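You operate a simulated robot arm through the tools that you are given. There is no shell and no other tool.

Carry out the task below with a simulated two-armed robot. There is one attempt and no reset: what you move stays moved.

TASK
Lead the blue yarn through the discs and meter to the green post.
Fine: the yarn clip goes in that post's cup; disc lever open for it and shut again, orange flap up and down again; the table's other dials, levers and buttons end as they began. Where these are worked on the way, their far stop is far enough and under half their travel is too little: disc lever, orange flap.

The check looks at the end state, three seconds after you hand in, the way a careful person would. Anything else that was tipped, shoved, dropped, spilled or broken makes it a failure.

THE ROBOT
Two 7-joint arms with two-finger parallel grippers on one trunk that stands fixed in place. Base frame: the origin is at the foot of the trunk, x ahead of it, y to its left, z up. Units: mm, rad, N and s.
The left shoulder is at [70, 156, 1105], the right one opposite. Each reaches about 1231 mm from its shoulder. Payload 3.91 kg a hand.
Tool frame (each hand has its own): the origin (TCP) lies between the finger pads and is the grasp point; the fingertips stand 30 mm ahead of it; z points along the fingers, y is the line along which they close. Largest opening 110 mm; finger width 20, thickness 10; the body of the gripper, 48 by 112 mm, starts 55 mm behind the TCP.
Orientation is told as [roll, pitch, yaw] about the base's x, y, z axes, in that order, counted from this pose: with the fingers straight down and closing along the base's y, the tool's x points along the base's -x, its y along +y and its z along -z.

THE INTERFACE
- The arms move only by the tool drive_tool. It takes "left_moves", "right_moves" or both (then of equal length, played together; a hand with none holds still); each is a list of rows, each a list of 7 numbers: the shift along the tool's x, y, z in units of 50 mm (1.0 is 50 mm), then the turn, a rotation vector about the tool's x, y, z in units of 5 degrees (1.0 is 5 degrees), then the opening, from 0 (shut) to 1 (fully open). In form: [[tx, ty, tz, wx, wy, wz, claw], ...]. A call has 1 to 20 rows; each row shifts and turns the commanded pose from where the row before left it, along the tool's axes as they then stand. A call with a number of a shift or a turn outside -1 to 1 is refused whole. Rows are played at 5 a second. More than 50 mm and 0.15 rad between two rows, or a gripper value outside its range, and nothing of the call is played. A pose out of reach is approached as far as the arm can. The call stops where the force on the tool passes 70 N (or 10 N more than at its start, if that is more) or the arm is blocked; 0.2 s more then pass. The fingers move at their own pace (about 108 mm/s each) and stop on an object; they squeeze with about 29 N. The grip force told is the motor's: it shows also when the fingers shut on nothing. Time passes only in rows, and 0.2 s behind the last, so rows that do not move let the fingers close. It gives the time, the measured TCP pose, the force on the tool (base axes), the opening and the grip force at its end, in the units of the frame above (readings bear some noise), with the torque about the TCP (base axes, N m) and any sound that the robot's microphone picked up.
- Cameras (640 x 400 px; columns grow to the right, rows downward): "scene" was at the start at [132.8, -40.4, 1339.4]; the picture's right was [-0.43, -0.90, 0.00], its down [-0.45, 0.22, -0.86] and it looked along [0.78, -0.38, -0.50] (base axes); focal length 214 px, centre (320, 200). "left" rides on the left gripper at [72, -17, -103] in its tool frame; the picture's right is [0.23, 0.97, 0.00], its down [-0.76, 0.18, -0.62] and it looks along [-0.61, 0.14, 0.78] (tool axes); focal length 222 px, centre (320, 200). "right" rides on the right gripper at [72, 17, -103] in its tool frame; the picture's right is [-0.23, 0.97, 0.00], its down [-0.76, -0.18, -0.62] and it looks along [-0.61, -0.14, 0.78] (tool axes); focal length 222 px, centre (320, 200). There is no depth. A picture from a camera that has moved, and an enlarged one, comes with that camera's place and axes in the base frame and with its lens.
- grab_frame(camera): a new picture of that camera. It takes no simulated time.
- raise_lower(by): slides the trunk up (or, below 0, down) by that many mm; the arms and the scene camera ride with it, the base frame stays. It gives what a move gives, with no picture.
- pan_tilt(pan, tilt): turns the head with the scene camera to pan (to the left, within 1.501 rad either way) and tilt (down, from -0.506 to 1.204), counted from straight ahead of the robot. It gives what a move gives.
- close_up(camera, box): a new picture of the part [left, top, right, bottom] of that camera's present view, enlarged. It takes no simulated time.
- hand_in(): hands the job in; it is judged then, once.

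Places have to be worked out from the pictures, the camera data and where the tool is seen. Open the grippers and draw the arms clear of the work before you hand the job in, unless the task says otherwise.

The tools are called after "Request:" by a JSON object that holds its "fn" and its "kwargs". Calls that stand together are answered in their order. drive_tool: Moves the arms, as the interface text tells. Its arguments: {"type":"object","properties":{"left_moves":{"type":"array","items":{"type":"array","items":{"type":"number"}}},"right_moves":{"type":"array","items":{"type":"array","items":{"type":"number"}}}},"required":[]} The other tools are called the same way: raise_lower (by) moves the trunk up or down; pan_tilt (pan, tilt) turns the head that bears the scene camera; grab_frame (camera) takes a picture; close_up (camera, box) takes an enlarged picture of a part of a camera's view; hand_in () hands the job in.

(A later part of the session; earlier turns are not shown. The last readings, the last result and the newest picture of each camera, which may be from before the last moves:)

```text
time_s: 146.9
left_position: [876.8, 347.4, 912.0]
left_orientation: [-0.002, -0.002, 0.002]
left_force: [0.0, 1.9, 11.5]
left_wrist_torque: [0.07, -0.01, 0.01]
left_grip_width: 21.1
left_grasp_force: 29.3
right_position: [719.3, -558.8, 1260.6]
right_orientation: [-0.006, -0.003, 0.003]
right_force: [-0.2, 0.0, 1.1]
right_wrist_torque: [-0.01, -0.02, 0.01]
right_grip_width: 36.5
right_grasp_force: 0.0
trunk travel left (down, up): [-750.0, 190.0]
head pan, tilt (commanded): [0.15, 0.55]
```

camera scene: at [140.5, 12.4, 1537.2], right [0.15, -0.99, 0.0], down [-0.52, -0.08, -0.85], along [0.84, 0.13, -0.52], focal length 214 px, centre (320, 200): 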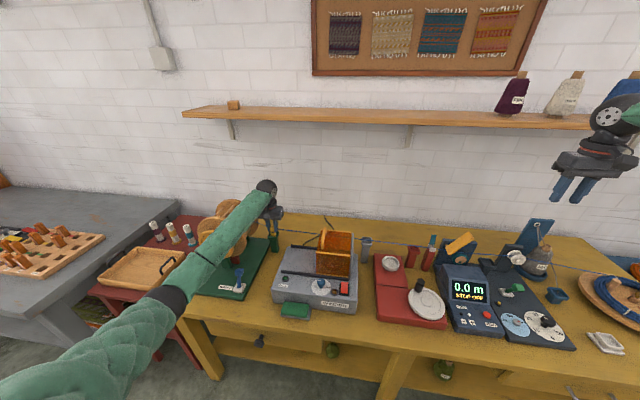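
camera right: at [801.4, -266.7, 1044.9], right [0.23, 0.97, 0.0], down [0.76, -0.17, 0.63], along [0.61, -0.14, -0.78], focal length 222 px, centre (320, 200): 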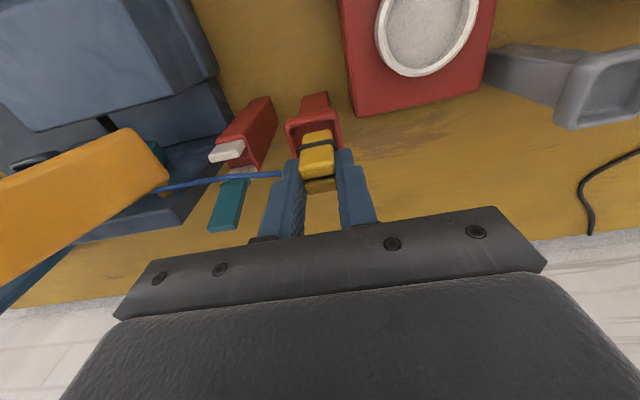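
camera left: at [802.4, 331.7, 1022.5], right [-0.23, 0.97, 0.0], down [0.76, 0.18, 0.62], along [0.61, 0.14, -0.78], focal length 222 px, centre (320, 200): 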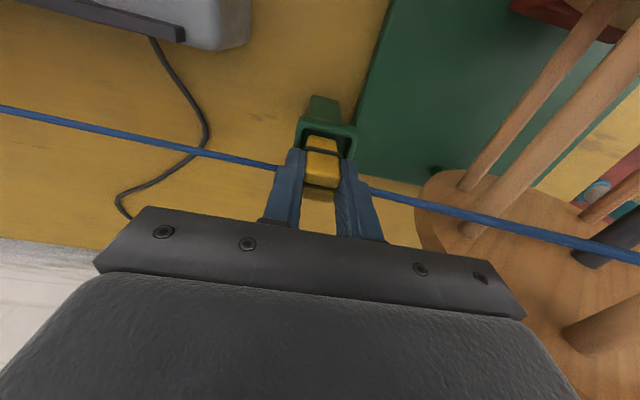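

The clip is on the cup floor (11.5 N). I open the left fingers and check it stands.

Request:
{"fn": "drive_tool", "kwargs": {"left_moves": [[0, 0, -0.02, 0, 0, 0, 0], [0, 0, 0, 0, 0, 0, 0.33], [0, 0, 0, 0, 0, 0, 0.33], [0, 0, 0, 0, 0, 0, 0.33]]}}

Request:
{"fn": "close_up", "kwargs": {"camera": "scene", "box": [256, 210, 296, 250]}}

Request:
{"fn": "close_up", "kwargs": {"camera": "left", "box": [220, 80, 420, 220]}}

```text
time_s: 147.9
left_position: [876.5, 348.2, 909.4]
left_orientation: [-0.002, -0.001, 0.003]
left_force: [-0.2, -0.6, 0.5]
left_wrist_torque: [-0.01, 0.03, 0.0]
left_grip_width: 36.3
left_grasp_force: 0.1
right_position: [719.7, -556.9, 1260.8]
right_orientation: [-0.006, -0.003, 0.005]
right_force: [0.1, 0.1, 0.5]
right_wrist_torque: [0.01, 0.02, 0.03]
right_grip_width: 36.1
right_grasp_force: 0.2
trunk travel left (down, up): [-750.0, 190.0]
head pan, tilt (commanded): [0.15, 0.55]
```

```text
10.00 times, centred on (276, 230) of scene
camera zoom: at [140.6, 12.6, 1537.2], right [0.15, -0.99, 0.0], down [-0.52, -0.08, -0.85], along [0.84, 0.13, -0.52], focal length 2145 px, centre (760, -100)
```

zoom: 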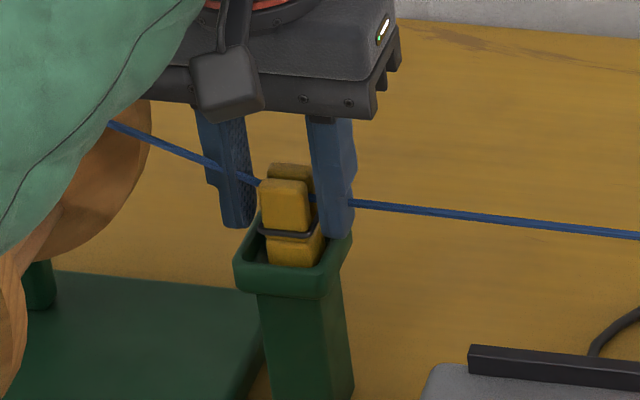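

```text
2.86 times, centred on (320, 150) of left
camera zoom: at [802.7, 332.2, 1014.1], right [-0.23, 0.97, 0.0], down [0.76, 0.18, 0.62], along [0.61, 0.14, -0.78], focal length 635 px, centre (320, 343)
```

zoom: 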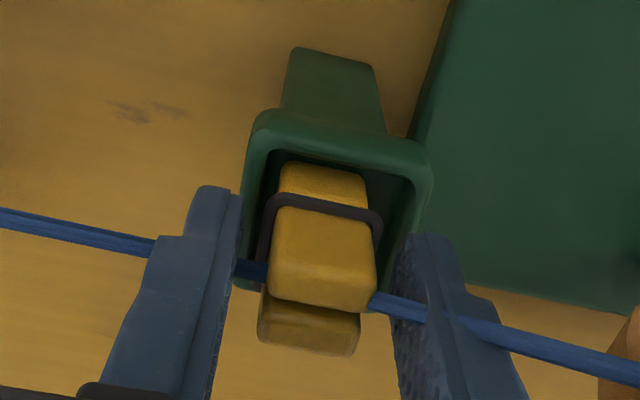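

The clip stands in the green cup. I raise the left hand straight up and clear, then verify.

Request:
{"fn": "drive_tool", "kwargs": {"left_moves": [[0, 0, -0.4, 0, 0, 0, 0.33], [0, 0, -0.8, 0, 0, 0, 0.33], [0, 0, -0.9, 0, 0, 0, 0.33], [0, 0, -0.9, 0, 0, 0, 0.33], [0.5, 0, -0.7, 0, 0, 0, 0.33], [0.9, 0, -0.2, 0, 0, 0, 0.33], [0.9, 0, 0, 0, 0, 0, 0.33], [0.9, 0, 0, 0, 0, 0, 0.33], [0.9, 0.2, 0, 0, 0, 0, 0.33], [0.9, 0.2, 0, 0, 0, 0, 0.33], [0, 0, 0, 0, 0, 0, 0.33]]}}

Request:
{"fn": "grab_frame", "kwargs": {"camera": "scene"}}

Request:
{"fn": "close_up", "kwargs": {"camera": "scene", "box": [220, 190, 316, 260]}}

Request:
{"fn": "close_up", "kwargs": {"camera": "scene", "box": [370, 200, 562, 320]}}

```text
time_s: 150.3
left_position: [625.3, 367.7, 1106.2]
left_orientation: [-0.003, 0.002, 0.0]
left_force: [0.5, 0.4, 0.0]
left_wrist_torque: [0.0, -0.01, 0.0]
left_grip_width: 36.4
left_grasp_force: 0.0
right_position: [721.1, -558.5, 1259.1]
right_orientation: [-0.004, -0.001, 0.004]
right_force: [1.0, -0.6, 0.0]
right_wrist_torque: [-0.01, 0.02, 0.02]
right_grip_width: 36.2
right_grasp_force: 0.1
trunk travel left (down, up): [-750.0, 190.0]
head pan, tilt (commanded): [0.15, 0.55]
```

```text
taken
camera scene: at [141.8, 11.6, 1537.1], right [0.15, -0.99, 0.0], down [-0.52, -0.08, -0.85], along [0.84, 0.13, -0.52], focal length 214 px, centre (320, 200)
```

scene: 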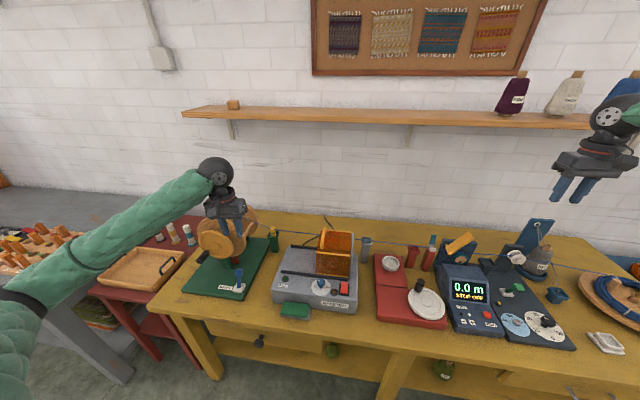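

```text
5.71 times, centred on (268, 225) of scene
camera zoom: at [141.8, 11.6, 1537.1], right [0.15, -0.99, 0.0], down [-0.52, -0.08, -0.85], along [0.84, 0.13, -0.52], focal length 1226 px, centre (617, 57)
```

zoom: 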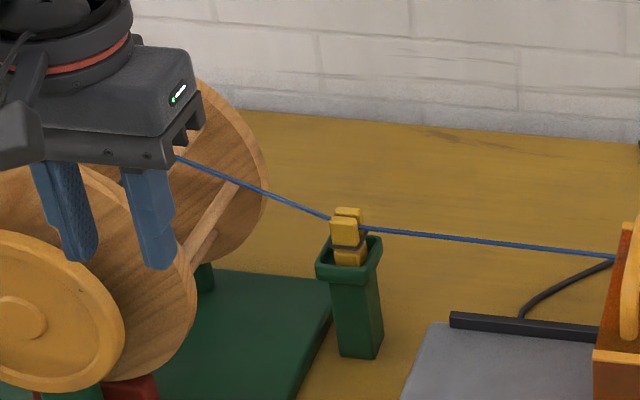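

```text
3.33 times, centred on (466, 260) of scene
camera zoom: at [141.8, 11.6, 1537.1], right [0.15, -0.99, 0.0], down [-0.52, -0.08, -0.85], along [0.84, 0.13, -0.52], focal length 715 px, centre (-167, 0)
```

zoom: 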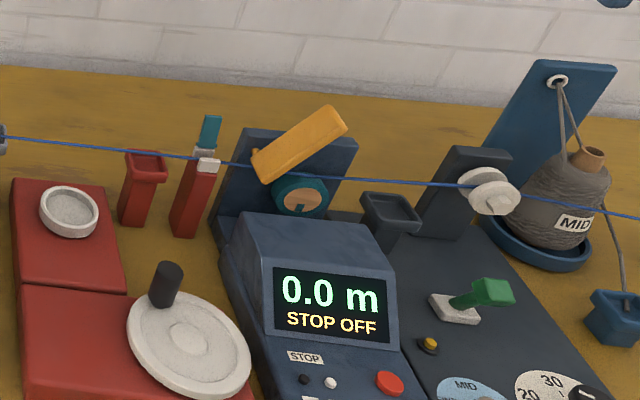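

Everything is in place: clip in the green cup, yarn seated through meter and discs. I move the left arm well away and bring the right hand (closed fingers) above and beyond the raised flap to shut it.

Request:
{"fn": "drive_tool", "kwargs": {"left_moves": [[0.78, 0.2, -0.3, 0, 0, 0, 0.5], [0.78, 0.2, -0.3, 0, 0, 0, 0.5], [0.78, 0.2, -0.3, 0, 0, 0, 0.5], [0.78, 0.2, -0.3, 0, 0, 0, 0.5], [0.78, 0.2, -0.3, 0, 0, 0, 0.5], [0, 0, 0, 0, 0, 0, 0.5], [0, 0, 0, 0, 0, 0, 0.5], [0, 0, 0, 0, 0, 0, 0.5]], "right_moves": [[-0.5, 0.5, 0.5, 0, 0, 0, 0], [-0.5, 0.5, 0.5, 0, 0, 0, 0], [-0.5, 0.5, 0.5, 0, 0, 0, 0], [-0.5, 0.5, 0.5, 0, 0, 0, 0], [-0.5, 0.5, 0.5, 0, 0, 0, 0], [0, 0.45, 0.5, 0, 0, 0, 0], [0, 0, 0, 0, 0, 0, 0], [0, 0, 0, 0, 0, 0, 0]]}}

Request:
{"fn": "pan_tilt", "kwargs": {"pan": -0.45, "tilt": 0.65}}

Request:
{"fn": "grab_frame", "kwargs": {"camera": "scene"}}

Request:
{"fn": "grab_frame", "kwargs": {"camera": "right"}}

```text
time_s: 152.1
left_position: [431.5, 417.6, 1182.7]
left_orientation: [0.0, 0.0, 0.003]
left_force: [0.4, -0.8, 0.3]
left_wrist_torque: [-0.02, 0.02, -0.06]
left_grip_width: 54.9
left_grasp_force: 0.0
right_position: [843.0, -412.9, 1107.9]
right_orientation: [-0.002, -0.003, 0.004]
right_force: [-0.7, -0.2, 0.2]
right_wrist_torque: [0.0, 0.01, -0.01]
right_grip_width: 0.1
right_grasp_force: 29.2
trunk travel left (down, up): [-750.0, 190.0]
head pan, tilt (commanded): [0.15, 0.55]
```

```text
time_s: 153.1
left_position: [432.9, 417.6, 1182.4]
left_orientation: [-0.001, 0.0, 0.004]
left_force: [0.6, -0.8, 1.1]
left_wrist_torque: [-0.02, 0.0, 0.04]
left_grip_width: 55.1
left_grasp_force: 0.1
right_position: [842.4, -413.8, 1106.9]
right_orientation: [-0.005, -0.003, 0.003]
right_force: [-0.7, -0.5, 0.0]
right_wrist_torque: [-0.02, 0.02, -0.01]
right_grip_width: 0.0
right_grasp_force: 29.1
trunk travel left (down, up): [-750.0, 190.0]
head pan, tilt (commanded): [-0.45, 0.649]
```

```text
taken
camera scene: at [129.5, -38.6, 1528.5], right [-0.43, -0.9, 0.0], down [-0.54, 0.26, -0.8], along [0.72, -0.35, -0.6], focal length 214 px, centre (320, 200)
```

scene: 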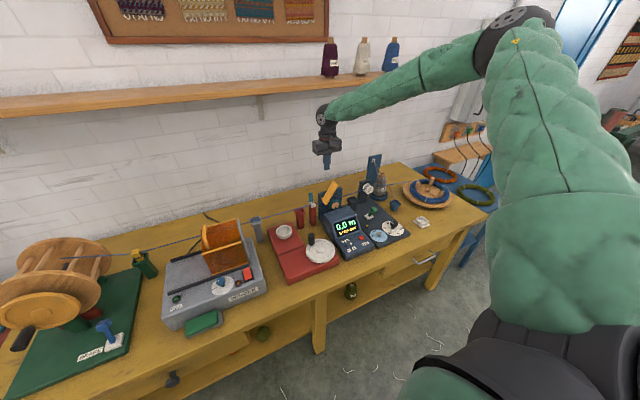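

```text
taken
camera right: at [770.7, -396.0, 1209.2], right [0.22, 0.97, 0.0], down [0.76, -0.17, 0.63], along [0.61, -0.14, -0.78], focal length 222 px, centre (320, 200)
```

right: 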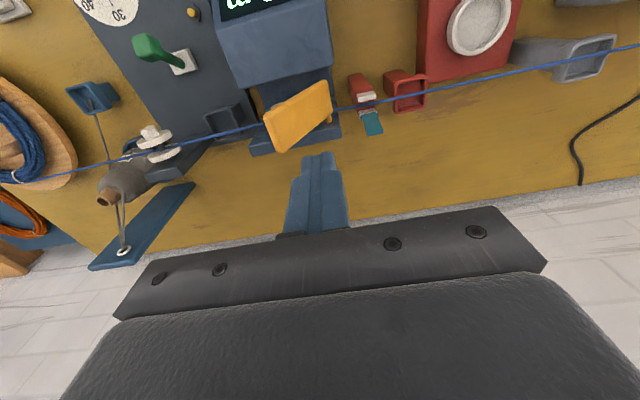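

Beautiful overview: yarn straight through discs, meter and on. I lower the closed fingers on the +y side of the raised flap.

Request:
{"fn": "drive_tool", "kwargs": {"right_moves": [[-0.04, 0.02, 0.75, 0, 0, 0, 0], [-0.04, 0.02, 0.75, 0, 0, 0, 0], [-0.03, 0, 0.7, 0, 0, 0, 0], [0, 0, 0, 0, 0, 0, 0]]}}

Request:
{"fn": "close_up", "kwargs": {"camera": "scene", "box": [290, 150, 386, 230]}}

Request:
{"fn": "grab_frame", "kwargs": {"camera": "right"}}

```text
time_s: 154.1
left_position: [431.6, 417.6, 1182.5]
left_orientation: [-0.001, -0.001, 0.0]
left_force: [-0.7, -0.1, 0.5]
left_wrist_torque: [0.0, -0.02, 0.0]
left_grip_width: 55.3
left_grasp_force: 0.0
right_position: [849.1, -410.8, 1000.0]
right_orientation: [-0.007, -0.003, 0.003]
right_force: [-0.7, 0.2, 0.5]
right_wrist_torque: [-0.04, -0.01, -0.02]
right_grip_width: 0.3
right_grasp_force: 29.1
trunk travel left (down, up): [-750.0, 190.0]
head pan, tilt (commanded): [-0.45, 0.649]
```

```text
5.00 times, centred on (338, 190) of scene
camera zoom: at [129.1, -38.5, 1528.5], right [-0.43, -0.9, 0.0], down [-0.54, 0.26, -0.8], along [0.72, -0.35, -0.6], focal length 1072 px, centre (230, 250)
```

zoom: 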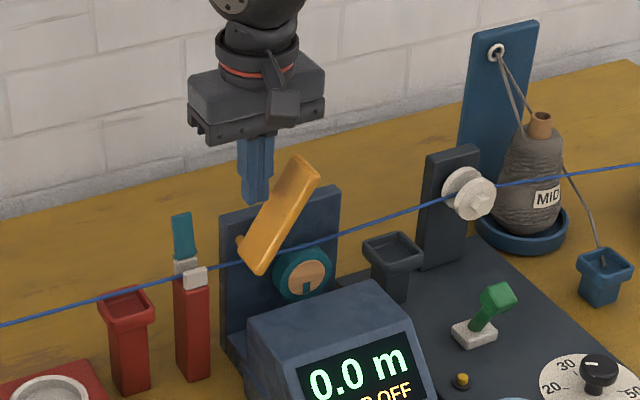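

```text
taken
camera right: at [776.6, -393.8, 1100.5], right [0.22, 0.97, 0.0], down [0.76, -0.17, 0.63], along [0.61, -0.14, -0.78], focal length 222 px, centre (320, 200)
```

right: 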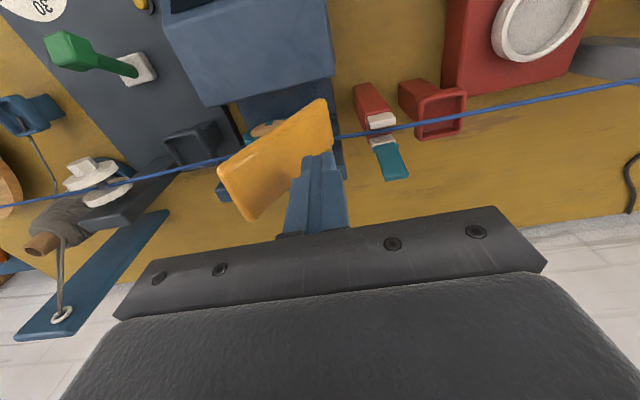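

Finger tip is placed behind the flap. I push it toward -y along its arc, first part.

Request:
{"fn": "drive_tool", "kwargs": {"right_moves": [[0, -0.28, 0.18, 0, 0, 0, 0], [0, -0.18, 0.04, 0, 0, 0, 0], [0, -0.17, 0.03, 0, 0, 0, 0], [0, -0.16, 0.1, 0, 0, 0, 0], [0, -0.15, 0.11, 0, 0, 0, 0], [0, 0, 0, 0, 0, 0, 0]]}}

Request:
{"fn": "close_up", "kwargs": {"camera": "scene", "box": [290, 150, 386, 230]}}

```text
time_s: 155.5
left_position: [433.3, 416.6, 1182.3]
left_orientation: [-0.003, 0.0, 0.002]
left_force: [0.3, 0.6, 0.8]
left_wrist_torque: [-0.01, -0.01, -0.03]
left_grip_width: 55.2
left_grasp_force: 0.0
right_position: [850.7, -455.4, 976.2]
right_orientation: [-0.004, -0.005, 0.001]
right_force: [-0.2, -0.3, 0.2]
right_wrist_torque: [-0.05, 0.0, 0.0]
right_grip_width: 0.1
right_grasp_force: 29.7
trunk travel left (down, up): [-750.0, 190.0]
head pan, tilt (commanded): [-0.45, 0.649]
```

```text
5.00 times, centred on (338, 190) of scene
camera zoom: at [129.6, -38.5, 1528.5], right [-0.43, -0.9, 0.0], down [-0.54, 0.26, -0.8], along [0.72, -0.35, -0.6], focal length 1072 px, centre (230, 250)
```

zoom: 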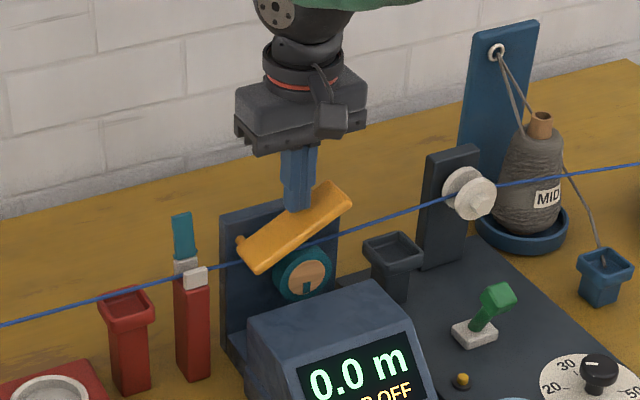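

The flap is coming down (about 30°). I continue to push it down to horizontal.

Request:
{"fn": "drive_tool", "kwargs": {"right_moves": [[0, -0.13, 0.15, 0, 0, 0, 0], [0, -0.13, 0.15, 0, 0, 0, 0], [0, -0.1, 0.17, 0, 0, 0, 0], [0, -0.1, 0.12, 0, 0, 0, 0], [0, 0, 0.04, 0, 0, 0, 0], [0, 0, 0, 0, 0, 0, 0]]}}

Request:
{"fn": "close_up", "kwargs": {"camera": "scene", "box": [290, 150, 386, 230]}}

```text
time_s: 156.9
left_position: [432.8, 418.4, 1181.0]
left_orientation: [0.0, 0.002, 0.001]
left_force: [-0.4, 0.0, 0.1]
left_wrist_torque: [0.0, -0.01, 0.02]
left_grip_width: 55.2
left_grasp_force: 0.0
right_position: [851.4, -480.4, 946.5]
right_orientation: [-0.004, -0.002, 0.004]
right_force: [0.6, 0.5, -0.9]
right_wrist_torque: [0.01, -0.02, 0.06]
right_grip_width: 0.0
right_grasp_force: 29.1
trunk travel left (down, up): [-750.0, 190.0]
head pan, tilt (commanded): [-0.45, 0.649]
```

```text
5.00 times, centred on (338, 190) of scene
camera zoom: at [129.7, -38.6, 1528.4], right [-0.43, -0.9, 0.0], down [-0.54, 0.26, -0.8], along [0.72, -0.35, -0.6], focal length 1072 px, centre (230, 250)
```

zoom: 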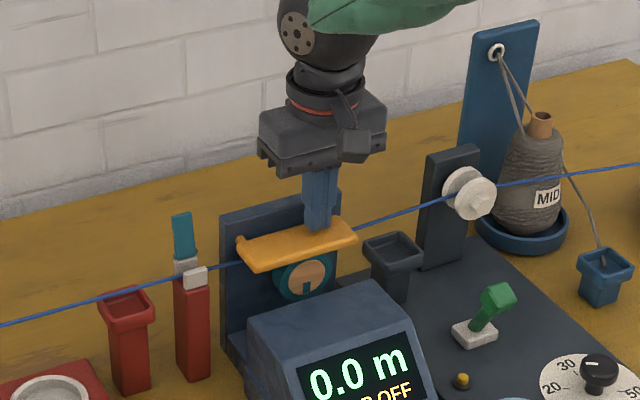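

Almost flat. I press down gently in 2 mm steps until it meets its stop.

Request:
{"fn": "drive_tool", "kwargs": {"right_moves": [[0, -0.04, 0.05, 0, 0, 0, 0], [0, 0, 0.05, 0, 0, 0, 0], [0, 0, 0, 0, 0, 0, 0]]}}

```text
time_s: 157.7
left_position: [431.8, 417.1, 1182.1]
left_orientation: [-0.001, -0.001, 0.0]
left_force: [0.0, 0.2, 0.3]
left_wrist_torque: [-0.01, 0.01, 0.01]
left_grip_width: 55.1
left_grasp_force: 0.0
right_position: [851.7, -481.7, 942.2]
right_orientation: [-0.005, -0.005, 0.002]
right_force: [-0.9, -1.6, 5.7]
right_wrist_torque: [-0.02, 0.12, -0.02]
right_grip_width: 0.1
right_grasp_force: 29.5
trunk travel left (down, up): [-750.0, 190.0]
head pan, tilt (commanded): [-0.45, 0.649]
```

Request:
{"fn": "drive_tool", "kwargs": {"right_moves": [[0, 0, 0.03, 0, 0, 0, 0], [0, 0, 0.02, 0, 0, 0, 0], [0, 0, 0, 0, 0, 0, 0]]}}

Request:
{"fn": "close_up", "kwargs": {"camera": "scene", "box": [310, 165, 374, 215]}}

```text
time_s: 158.5
left_position: [430.9, 417.9, 1181.4]
left_orientation: [-0.002, -0.001, 0.0]
left_force: [-0.3, 0.2, 1.1]
left_wrist_torque: [0.02, 0.0, -0.01]
left_grip_width: 55.1
left_grasp_force: 0.1
right_position: [851.7, -481.6, 941.7]
right_orientation: [-0.004, -0.006, 0.003]
right_force: [5.1, -8.7, 29.0]
right_wrist_torque: [-0.2, 0.07, 0.09]
right_grip_width: 0.3
right_grasp_force: 28.5
trunk travel left (down, up): [-750.0, 190.0]
head pan, tilt (commanded): [-0.45, 0.649]
```

```text
8.00 times, centred on (342, 190) of scene
camera zoom: at [127.3, -38.0, 1529.0], right [-0.43, -0.9, 0.0], down [-0.54, 0.26, -0.8], along [0.72, -0.35, -0.6], focal length 1716 px, centre (144, 280)
```

zoom: 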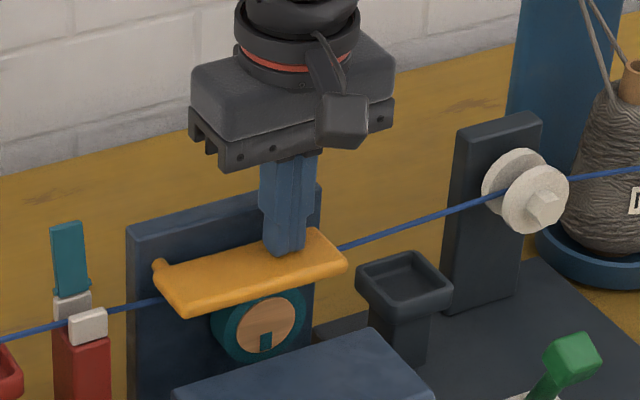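

The flap is firmly down on its stop with the yarn beneath it. I lift off and check it stays, then move above the lever.

Request:
{"fn": "drive_tool", "kwargs": {"right_moves": [[0, 0, -0.4, 0, 0, 0, 0], [0, 0, -0.8, 0, 0, 0, 0], [0.4, -0.6, -0.2, 0, 0, 0, 0.3], [0.5, -0.75, 0, 0, 0, 0, 0.5], [0.5, -0.75, 0, 0, 0, 0, 0.6], [0.5, -0.75, 0, 0, 0, 0, 0.6], [0, 0, 0, 0, 0, 0, 0.6]]}}

Request:
{"fn": "close_up", "kwargs": {"camera": "scene", "box": [300, 160, 396, 230]}}

Request:
{"fn": "grab_frame", "kwargs": {"camera": "right"}}

```text
time_s: 160.1
left_position: [433.0, 417.9, 1181.1]
left_orientation: [-0.004, 0.0, 0.002]
left_force: [0.0, 1.0, 0.7]
left_wrist_torque: [-0.06, 0.0, -0.02]
left_grip_width: 54.9
left_grasp_force: 0.1
right_position: [757.4, -624.8, 1008.6]
right_orientation: [-0.005, -0.004, 0.005]
right_force: [0.7, -0.1, 0.4]
right_wrist_torque: [-0.01, 0.06, -0.02]
right_grip_width: 65.9
right_grasp_force: 0.0
trunk travel left (down, up): [-750.0, 190.0]
head pan, tilt (commanded): [-0.45, 0.649]
```

```text
5.71 times, centred on (348, 195) of scene
camera zoom: at [130.7, -37.3, 1528.3], right [-0.44, -0.9, 0.0], down [-0.55, 0.26, -0.8], along [0.72, -0.35, -0.61], focal length 1226 px, centre (160, 229)
```

zoom: 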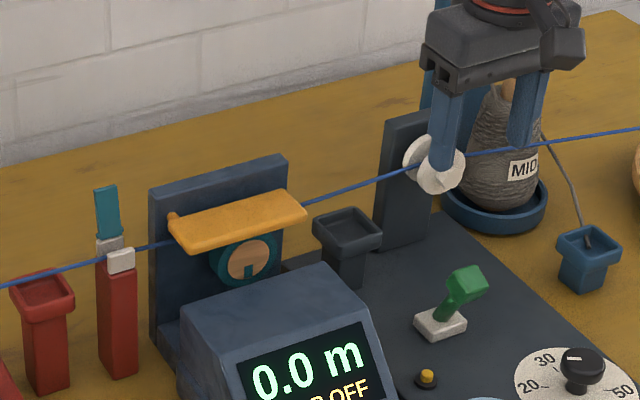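

```text
taken
camera right: at [684.5, -607.3, 1109.4], right [0.22, 0.97, -0.01], down [0.76, -0.17, 0.63], along [0.61, -0.14, -0.78], focal length 222 px, centre (320, 200)
```

right: 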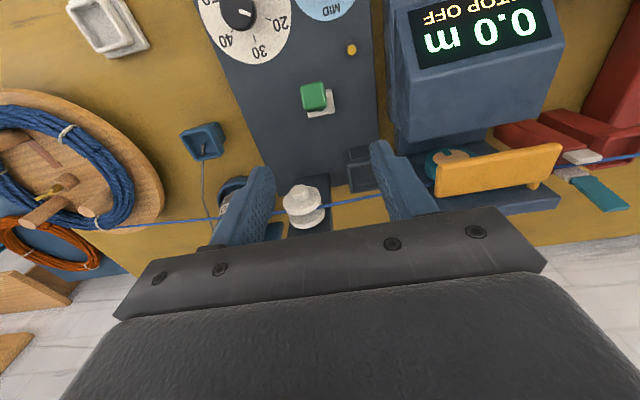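

Flap stays down. I zoom to locate the lever knob exactly.

Request:
{"fn": "close_up", "kwargs": {"camera": "right", "box": [260, 60, 372, 130]}}

Request:
{"fn": "close_up", "kwargs": {"camera": "scene", "box": [362, 198, 394, 222]}}

```text
5.71 times, centred on (316, 95) of right
camera zoom: at [684.5, -607.3, 1109.4], right [0.22, 0.97, -0.01], down [0.76, -0.17, 0.63], along [0.61, -0.14, -0.78], focal length 1269 px, centre (343, 800)
```

zoom: 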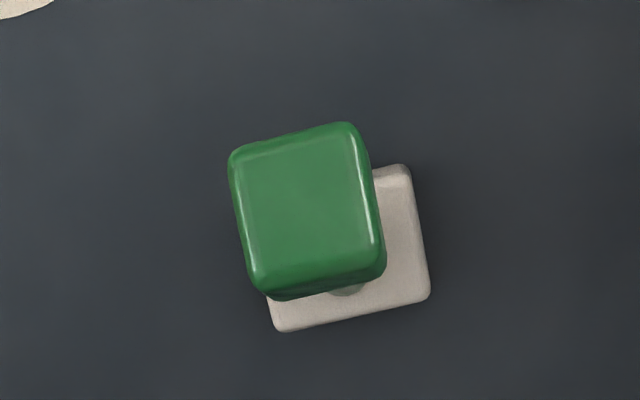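

```text
16.00 times, centred on (378, 210) of scene
camera zoom: at [130.7, -37.3, 1528.3], right [-0.44, -0.9, 0.0], down [-0.55, 0.26, -0.8], along [0.72, -0.35, -0.61], focal length 3432 px, centre (-608, 40)
```

zoom: 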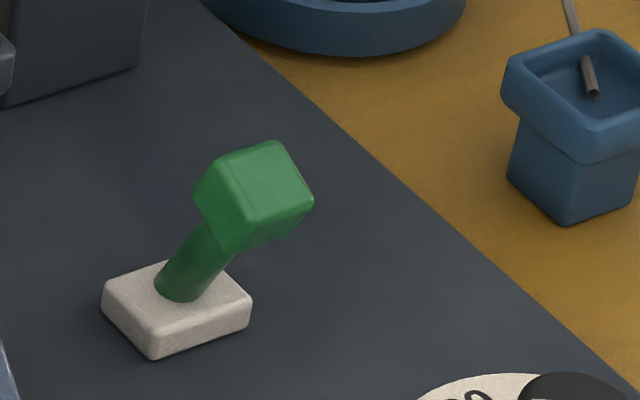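

Knob centre ≈(746,-630,851). I descend around it, then grip.

Request:
{"fn": "drive_tool", "kwargs": {"right_moves": [[0.057, -0.026, 0.783, 0, 0, 0, 0.6], [0.057, -0.026, 0.783, 0, 0, 0, 0.6], [0.057, -0.026, 0.783, 0, 0, 0, 0.6], [0.057, -0.026, 0.783, 0, 0, 0, 0.6], [0, 0, 0, 0, 0, 0, 0.6]]}}

Request:
{"fn": "grab_frame", "kwargs": {"camera": "right"}}

Request:
{"fn": "close_up", "kwargs": {"camera": "scene", "box": [350, 180, 406, 222]}}

```text
time_s: 161.3
left_position: [431.1, 417.4, 1183.6]
left_orientation: [-0.003, -0.003, 0.0]
left_force: [1.0, -0.8, -1.2]
left_wrist_torque: [0.03, 0.01, 0.0]
left_grip_width: 54.9
left_grasp_force: 0.1
right_position: [745.9, -630.8, 852.1]
right_orientation: [-0.005, -0.005, 0.004]
right_force: [0.8, 0.6, 1.2]
right_wrist_torque: [0.01, 0.0, -0.02]
right_grip_width: 66.1
right_grasp_force: 0.0
trunk travel left (down, up): [-750.0, 190.0]
head pan, tilt (commanded): [-0.45, 0.649]
```

```text
taken
camera right: at [673.0, -613.0, 953.4], right [0.22, 0.97, 0.0], down [0.76, -0.17, 0.63], along [0.61, -0.14, -0.78], focal length 222 px, centre (320, 200)
```

right: 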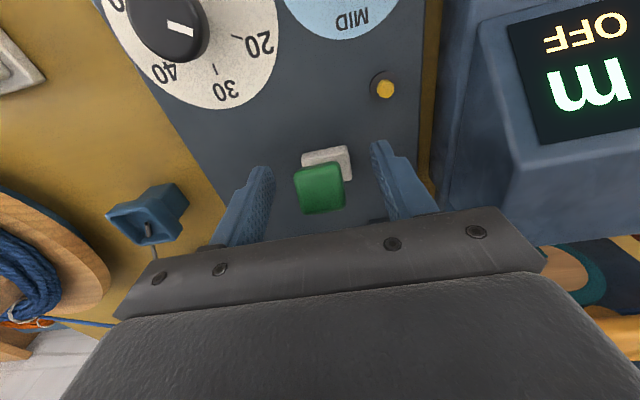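

```text
9.52 times, centred on (378, 201) of scene
camera zoom: at [127.7, -39.5, 1528.6], right [-0.43, -0.9, 0.0], down [-0.54, 0.26, -0.8], along [0.72, -0.35, -0.6], focal length 2043 px, centre (-232, 190)
```

zoom: 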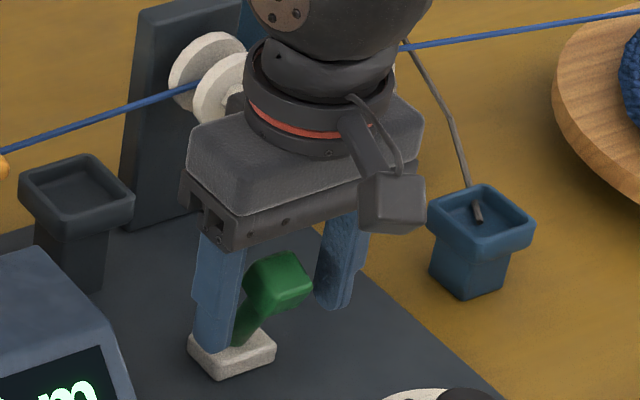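

The fingers straddle the knob. I close on it and push gently toward +x.

Request:
{"fn": "drive_tool", "kwargs": {"right_moves": [[0, 0, 0, 0, 0, 0, 0.1], [0, 0, 0, 0, 0, 0, 0.1], [0, 0, 0, 0, 0, 0, 0.1], [-0.1, 0, -0.03, 0, 0, 0, 0.1], [-0.1, 0, -0.03, 0, 0, 0, 0.1], [0, 0, 0, 0, 0, 0, 0.1]]}}

Request:
{"fn": "close_up", "kwargs": {"camera": "scene", "box": [350, 180, 406, 222]}}

```text
time_s: 162.7
left_position: [432.3, 417.9, 1182.1]
left_orientation: [-0.002, 0.0, 0.001]
left_force: [-0.4, -0.5, 0.4]
left_wrist_torque: [-0.02, 0.01, -0.03]
left_grip_width: 55.1
left_grasp_force: 0.0
right_position: [755.5, -630.1, 855.5]
right_orientation: [-0.003, -0.002, 0.004]
right_force: [-19.3, 13.7, -11.0]
right_wrist_torque: [0.18, 1.19, -0.26]
right_grip_width: 25.9
right_grasp_force: 45.4
trunk travel left (down, up): [-750.0, 190.0]
head pan, tilt (commanded): [-0.45, 0.649]
```

```text
9.52 times, centred on (378, 201) of scene
camera zoom: at [128.8, -38.4, 1528.4], right [-0.43, -0.9, 0.0], down [-0.54, 0.26, -0.8], along [0.72, -0.35, -0.6], focal length 2043 px, centre (-232, 190)
```

zoom: 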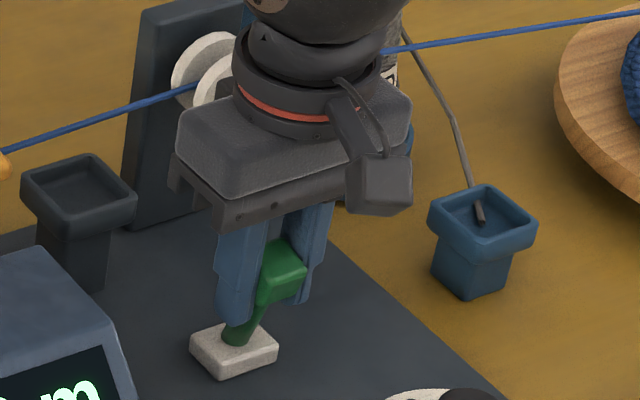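

It moves with steady friction. I continue pushing toward +x.

Request:
{"fn": "drive_tool", "kwargs": {"right_moves": [[-0.1, 0, 0, 0, 0, 0, 0.1], [-0.1, 0, 0, 0, 0, 0, 0.1], [-0.1, 0, 0.01, 0, 0, 0, 0.1], [-0.1, 0, 0.02, 0, 0, 0, 0.1], [-0.1, 0, 0.03, 0, 0, 0, 0.1], [0, 0, 0, 0, 0, 0, 0.1]]}}

Request:
{"fn": "close_up", "kwargs": {"camera": "scene", "box": [350, 180, 406, 222]}}

```text
time_s: 164.1
left_position: [432.0, 419.1, 1182.5]
left_orientation: [-0.003, -0.002, 0.002]
left_force: [0.2, -0.7, -0.6]
left_wrist_torque: [0.01, 0.0, 0.02]
left_grip_width: 55.0
left_grasp_force: 0.1
right_position: [779.8, -630.0, 856.1]
right_orientation: [-0.004, -0.003, 0.006]
right_force: [-18.0, 20.2, -3.2]
right_wrist_torque: [0.19, 0.98, -0.21]
right_grip_width: 25.6
right_grasp_force: 45.0
right hand out of reach, approached as far as the arm can: row 5
trunk travel left (down, up): [-750.0, 190.0]
head pan, tilt (commanded): [-0.45, 0.649]
```

```text
9.52 times, centred on (378, 201) of scene
camera zoom: at [128.1, -37.6, 1528.4], right [-0.43, -0.9, 0.0], down [-0.54, 0.26, -0.8], along [0.72, -0.35, -0.6], focal length 2043 px, centre (-232, 190)
```

zoom: 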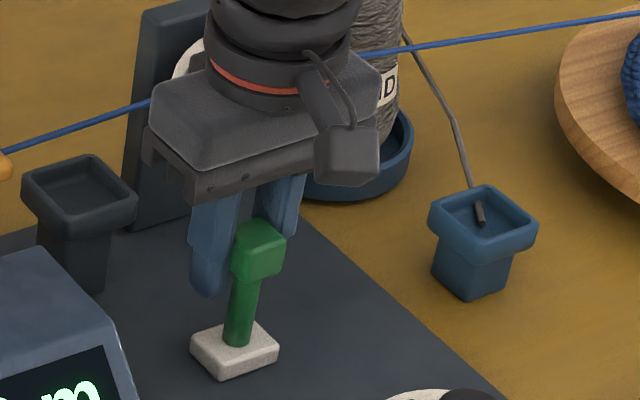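

The right arm is at its reach limit with the trunk raised; the lever is just past upright. I release, raise both hands, and lower the trunk back.

Request:
{"fn": "drive_tool", "kwargs": {"right_moves": [[0, 0, 0, 0, 0, 0, 0.6], [0, 0, 0, 0, 0, 0, 0.6], [0, 0, -0.6, 0, 0, 0, 0.6], [0, 0, -0.9, 0, 0, 0, 0.6], [0.2, 0, -0.95, 0, 0, 0, 0.6], [0.2, 0, -0.95, 0, 0, 0, 0.6], [0.2, 0, -0.95, 0, 0, 0, 0.6], [0.2, 0, -0.95, 0, 0, 0, 0.6], [0.2, 0, -0.95, 0, 0, 0, 0.6], [0, 0, 0, 0, 0, 0, 0.6]], "left_moves": [[0, 0, 0, 0, 0, 0, 0.5], [0, 0, 0, 0, 0, 0, 0.5], [0, 0, 0, 0, 0, 0, 0.5], [0, 0, -0.9, 0, 0, 0, 0.5], [0, 0, -0.9, 0, 0, 0, 0.5], [0, 0, -0.9, 0, 0, 0, 0.5], [0, 0, -0.6, 0, 0, 0, 0.5], [0, 0, 0, 0, 0, 0, 0.5], [0, 0, 0, 0, 0, 0, 0.5], [0, 0, 0, 0, 0, 0, 0.5]]}}

Request:
{"fn": "grab_frame", "kwargs": {"camera": "scene"}}

```text
time_s: 166.3
left_position: [428.0, 419.3, 1344.4]
left_orientation: [-0.004, 0.002, 0.001]
left_force: [-0.5, 0.2, -0.4]
left_wrist_torque: [-0.01, 0.0, 0.02]
left_grip_width: 54.9
left_grasp_force: 0.0
right_position: [729.1, -630.1, 1166.0]
right_orientation: [-0.005, -0.002, 0.003]
right_force: [1.1, 0.3, 0.6]
right_wrist_torque: [0.01, 0.03, 0.0]
right_grip_width: 65.9
right_grasp_force: 0.1
trunk travel left (down, up): [-750.0, 190.0]
head pan, tilt (commanded): [-0.45, 0.649]
```

```text
taken
camera scene: at [131.6, -38.2, 1528.2], right [-0.43, -0.9, 0.0], down [-0.55, 0.26, -0.8], along [0.72, -0.35, -0.61], focal length 214 px, centre (320, 200)
```

scene: 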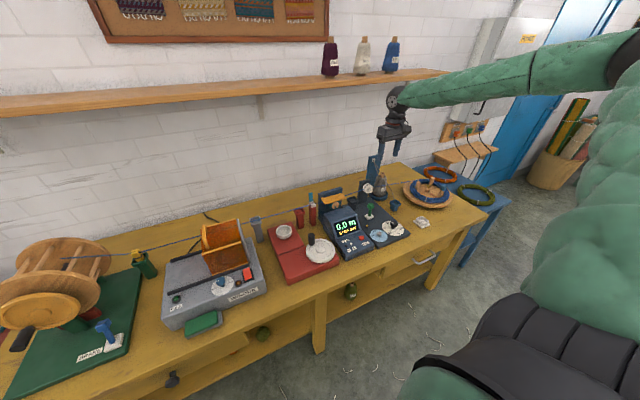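

Clear. I lower the trunk by 200 mm to its original height.

Request:
{"fn": "raise_lower", "kwargs": {"by": -200}}

Request:
{"fn": "grab_frame", "kwargs": {"camera": "scene"}}

Request:
{"fn": "grab_frame", "kwargs": {"camera": "right"}}

```text
time_s: 168.4
left_position: [425.4, 418.5, 1146.1]
left_orientation: [-0.002, 0.001, 0.0]
left_force: [0.5, -0.3, 0.5]
left_wrist_torque: [-0.02, 0.04, -0.03]
left_grip_width: 55.1
left_grasp_force: 0.1
right_position: [727.2, -630.9, 965.3]
right_orientation: [-0.004, -0.003, 0.004]
right_force: [0.7, 0.0, 0.6]
right_wrist_torque: [0.03, -0.02, 0.01]
right_grip_width: 65.9
right_grasp_force: 0.0
trunk travel left (down, up): [-550.0, 390.0]
head pan, tilt (commanded): [-0.45, 0.649]
```

```text
taken
camera scene: at [129.3, -38.7, 1328.6], right [-0.43, -0.9, 0.0], down [-0.54, 0.26, -0.8], along [0.72, -0.35, -0.6], focal length 214 px, centre (320, 200)
```

scene: 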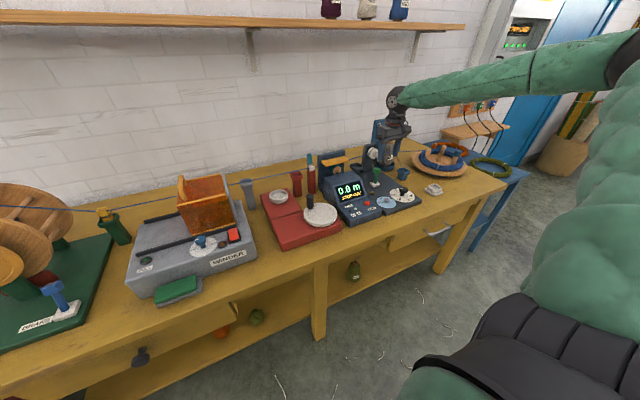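

```text
taken
camera right: at [655.2, -613.1, 1067.6], right [0.22, 0.97, 0.0], down [0.76, -0.17, 0.63], along [0.61, -0.14, -0.78], focal length 222 px, centre (320, 200)
```

right: 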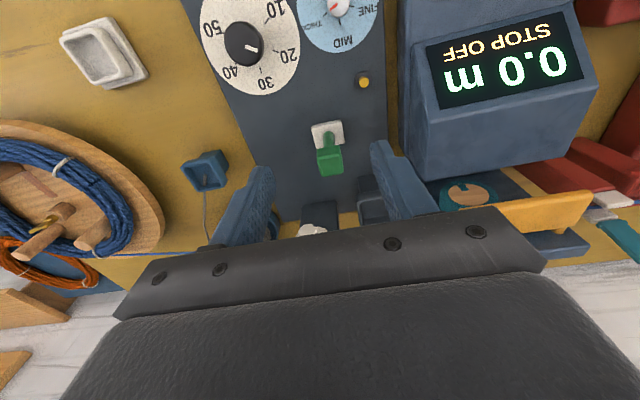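

I zoom to find the knob's present position before gripping again.

Request:
{"fn": "close_up", "kwargs": {"camera": "right", "box": [270, 100, 382, 190]}}

Request:
{"fn": "close_up", "kwargs": {"camera": "scene", "box": [355, 165, 403, 205]}}

```text
4.44 times, centred on (326, 145) of right
camera zoom: at [655.2, -613.1, 1067.6], right [0.22, 0.97, 0.0], down [0.76, -0.17, 0.63], along [0.61, -0.14, -0.78], focal length 987 px, centre (293, 444)
```

zoom: 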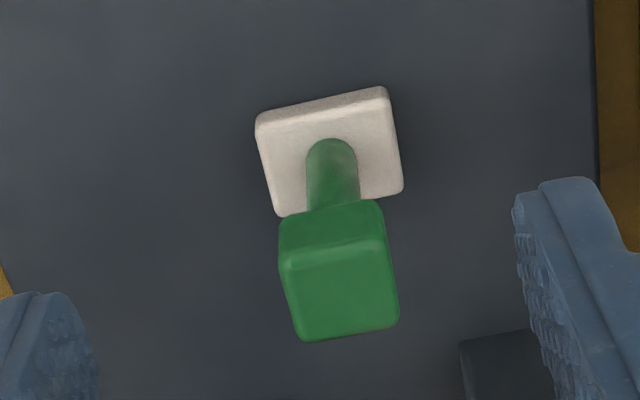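

```text
10.00 times, centred on (379, 185) of scene
camera zoom: at [129.3, -38.7, 1328.6], right [-0.43, -0.9, 0.0], down [-0.54, 0.26, -0.8], along [0.72, -0.35, -0.6], focal length 2145 px, centre (-270, 350)
```

zoom: 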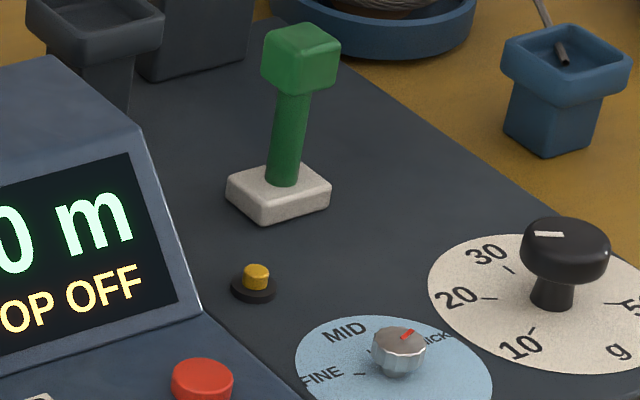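

The lever is about upright now. I go around the knob at x≈775, grip, and push to its shut stop.

Request:
{"fn": "drive_tool", "kwargs": {"right_moves": [[-0.48, 0, 0.3, 0, 0, 0, 0.6], [-0.48, 0.02, 0.3, 0, 0, 0, 0.6], [0, 0, 0.6, 0, 0, 0, 0.6], [0, 0, 0.6, 0, 0, 0, 0.6], [0, 0, 0.45, 0, 0, 0, 0.6], [0, 0, 0, 0, 0, 0, 0.1], [0, 0, 0, 0, 0, 0, 0.1], [0, 0, 0, 0, 0, 0, 0.1]]}}

Request:
{"fn": "close_up", "kwargs": {"camera": "scene", "box": [345, 160, 409, 210]}}

```text
time_s: 170.2
left_position: [428.6, 418.2, 1145.4]
left_orientation: [-0.003, 0.0, 0.002]
left_force: [0.7, 0.4, 0.2]
left_wrist_torque: [0.0, -0.02, 0.02]
left_grip_width: 55.0
left_grasp_force: 0.0
right_position: [776.9, -629.8, 852.3]
right_orientation: [-0.003, -0.002, 0.006]
right_force: [-1.1, 11.3, -5.7]
right_wrist_torque: [0.19, 0.02, -0.32]
right_grip_width: 25.7
right_grasp_force: 45.1
trunk travel left (down, up): [-550.0, 390.0]
head pan, tilt (commanded): [-0.45, 0.649]
```

```text
8.00 times, centred on (377, 185) of scene
camera zoom: at [130.0, -38.1, 1328.3], right [-0.43, -0.9, 0.0], down [-0.55, 0.26, -0.8], along [0.72, -0.35, -0.61], focal length 1716 px, centre (-136, 320)
```

zoom: 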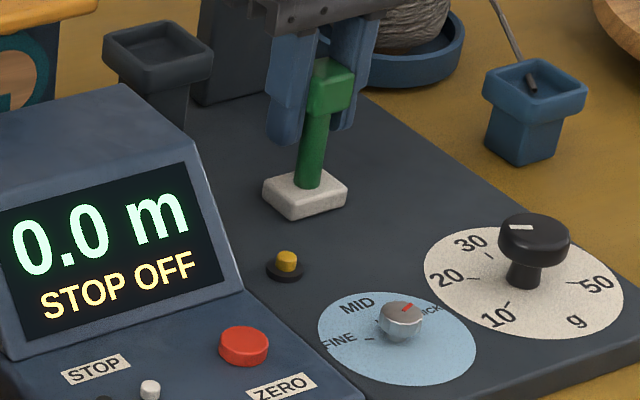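

Gripped again. I push toward +x in 4–5 mm steps until the stop.

Request:
{"fn": "drive_tool", "kwargs": {"right_moves": [[-0.1, 0, 0.01, 0, 0, 0, 0.1], [-0.1, 0, 0.02, 0, 0, 0, 0.1], [-0.1, 0, 0.03, 0, 0, 0, 0.1], [0, 0, 0, 0, 0, 0, 0.1]]}}

Request:
{"fn": "close_up", "kwargs": {"camera": "scene", "box": [345, 160, 409, 210]}}

```text
time_s: 171.2
left_position: [423.9, 419.6, 1146.0]
left_orientation: [-0.004, -0.001, -0.001]
left_force: [-0.3, -0.5, -0.6]
left_wrist_torque: [0.01, -0.04, 0.0]
left_grip_width: 54.7
left_grasp_force: 0.1
right_position: [789.9, -629.7, 852.6]
right_orientation: [-0.004, -0.002, 0.001]
right_force: [-18.1, 4.0, 5.4]
right_wrist_torque: [0.32, 1.18, -0.22]
right_grip_width: 25.6
right_grasp_force: 45.0
trunk travel left (down, up): [-550.0, 390.0]
head pan, tilt (commanded): [-0.45, 0.649]
```

```text
8.00 times, centred on (377, 185) of scene
camera zoom: at [127.8, -38.1, 1328.8], right [-0.44, -0.9, 0.0], down [-0.54, 0.26, -0.8], along [0.72, -0.35, -0.6], focal length 1716 px, centre (-136, 320)
```

zoom: 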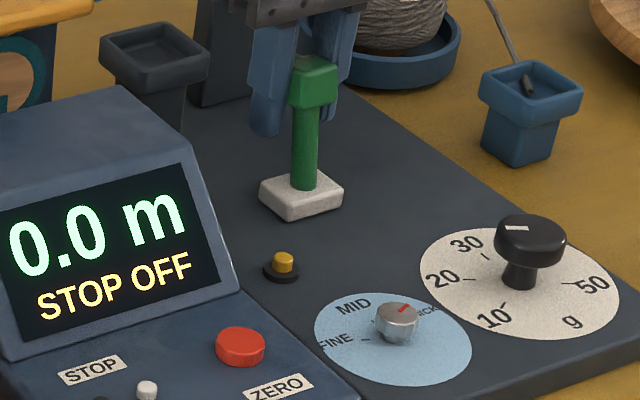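

Still moving at ~18 N. I continue.

Request:
{"fn": "drive_tool", "kwargs": {"right_moves": [[-0.08, 0, 0.04, 0, 0, 0, 0.1], [-0.08, 0, 0.04, 0, 0, 0, 0.1], [0, 0, 0, 0, 0, 0, 0.1]]}}

Request:
{"fn": "close_up", "kwargs": {"camera": "scene", "box": [345, 160, 409, 210]}}

Request:
{"fn": "grab_frame", "kwargs": {"camera": "right"}}

```text
time_s: 172.0
left_position: [425.8, 417.8, 1146.7]
left_orientation: [-0.004, -0.003, -0.001]
left_force: [-0.6, -0.3, -0.5]
left_wrist_torque: [-0.02, -0.01, -0.01]
left_grip_width: 54.9
left_grasp_force: 0.0
right_position: [798.2, -629.5, 848.9]
right_orientation: [-0.006, -0.006, 0.003]
right_force: [-13.3, -1.1, 12.0]
right_wrist_torque: [0.33, 1.14, -0.1]
right_grip_width: 25.6
right_grasp_force: 45.4
trunk travel left (down, up): [-550.0, 390.0]
head pan, tilt (commanded): [-0.45, 0.649]
```

```text
8.00 times, centred on (377, 185) of scene
camera zoom: at [127.6, -38.1, 1328.8], right [-0.43, -0.9, 0.0], down [-0.54, 0.26, -0.8], along [0.72, -0.35, -0.6], focal length 1716 px, centre (-136, 320)
```

zoom: 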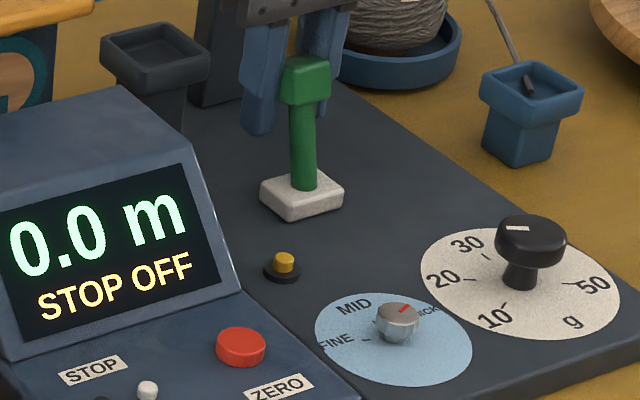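

```text
taken
camera right: at [725.2, -612.2, 949.8], right [0.22, 0.97, 0.0], down [0.76, -0.17, 0.63], along [0.61, -0.14, -0.78], focal length 222 px, centre (320, 200)
```

right: 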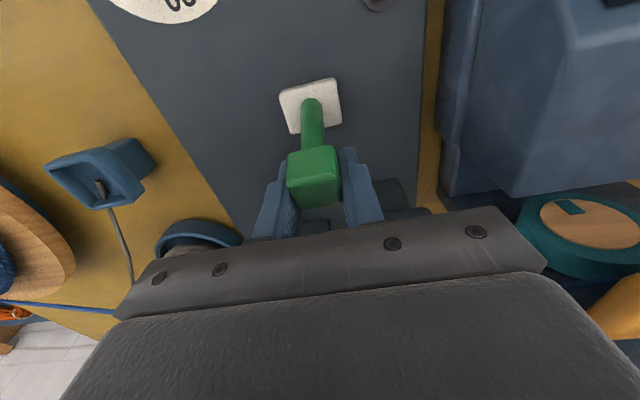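

The lever looks close to its original lean. I push a little further to make sure it is on its stop.

Request:
{"fn": "drive_tool", "kwargs": {"right_moves": [[-0.08, 0, 0.03, 0, 0, 0, 0.1], [-0.08, 0, 0.03, 0, 0, 0, 0.1], [0, 0, 0, 0, 0, 0, 0.1]]}}

Request:
{"fn": "close_up", "kwargs": {"camera": "scene", "box": [345, 160, 409, 210]}}

Request:
{"fn": "grab_frame", "kwargs": {"camera": "right"}}

```text
time_s: 172.8
left_position: [425.3, 419.9, 1145.7]
left_orientation: [-0.003, -0.001, -0.001]
left_force: [0.3, -0.3, -0.2]
left_wrist_torque: [0.0, -0.04, -0.01]
left_grip_width: 54.9
left_grasp_force: 0.1
right_position: [804.4, -628.6, 844.7]
right_orientation: [-0.005, -0.003, 0.001]
right_force: [-18.2, 0.5, 9.5]
right_wrist_torque: [0.26, 1.23, -0.09]
right_grip_width: 25.5
right_grasp_force: 44.9
trunk travel left (down, up): [-550.0, 390.0]
head pan, tilt (commanded): [-0.45, 0.649]
```

```text
8.00 times, centred on (377, 185) of scene
camera zoom: at [127.6, -38.1, 1328.6], right [-0.43, -0.9, 0.0], down [-0.54, 0.26, -0.8], along [0.72, -0.35, -0.6], focal length 1716 px, centre (-136, 320)
```

zoom: 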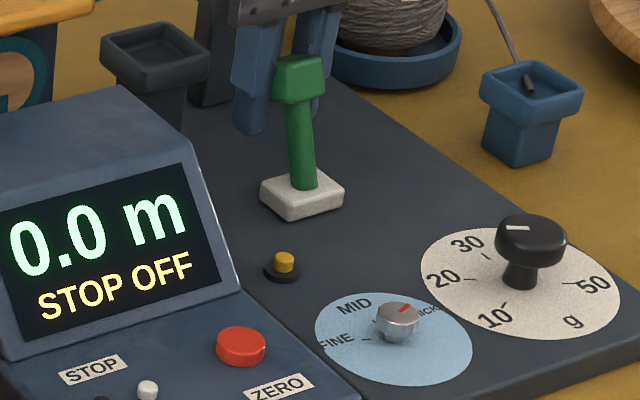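

```text
taken
camera right: at [732.6, -612.3, 946.1], right [0.22, 0.97, 0.0], down [0.76, -0.17, 0.63], along [0.61, -0.14, -0.78], focal length 222 px, centre (320, 200)
```

right: 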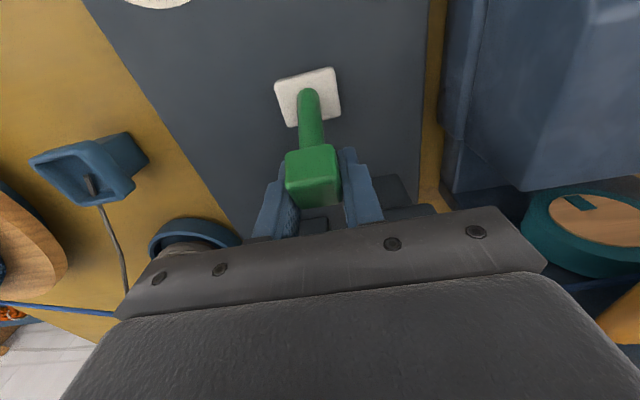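

I zoom to measure the present lean against the original before pushing more (the gripper body is getting near the disc nut).

Request:
{"fn": "close_up", "kwargs": {"camera": "right", "box": [250, 50, 390, 220]}}

Request:
{"fn": "close_up", "kwargs": {"camera": "scene", "box": [360, 150, 400, 200]}}

```text
2.35 times, centred on (320, 135) of right
camera zoom: at [732.6, -612.3, 946.1], right [0.22, 0.97, 0.0], down [0.76, -0.17, 0.63], along [0.61, -0.14, -0.78], focal length 523 px, centre (320, 353)
```

zoom: 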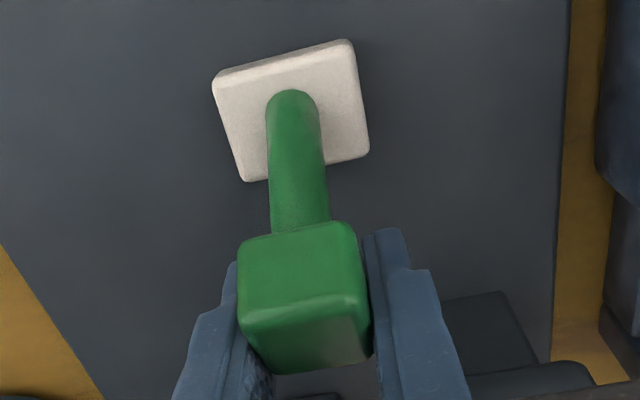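

```text
8.00 times, centred on (380, 175) of scene
camera zoom: at [127.6, -38.1, 1328.6], right [-0.43, -0.9, 0.0], down [-0.54, 0.26, -0.8], along [0.72, -0.35, -0.6], focal length 1716 px, centre (-160, 400)
```

zoom: 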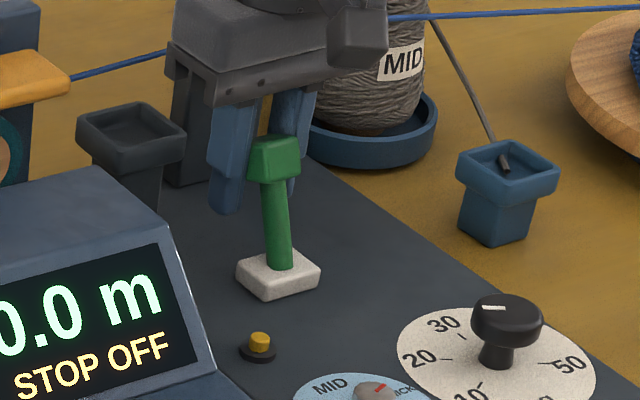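

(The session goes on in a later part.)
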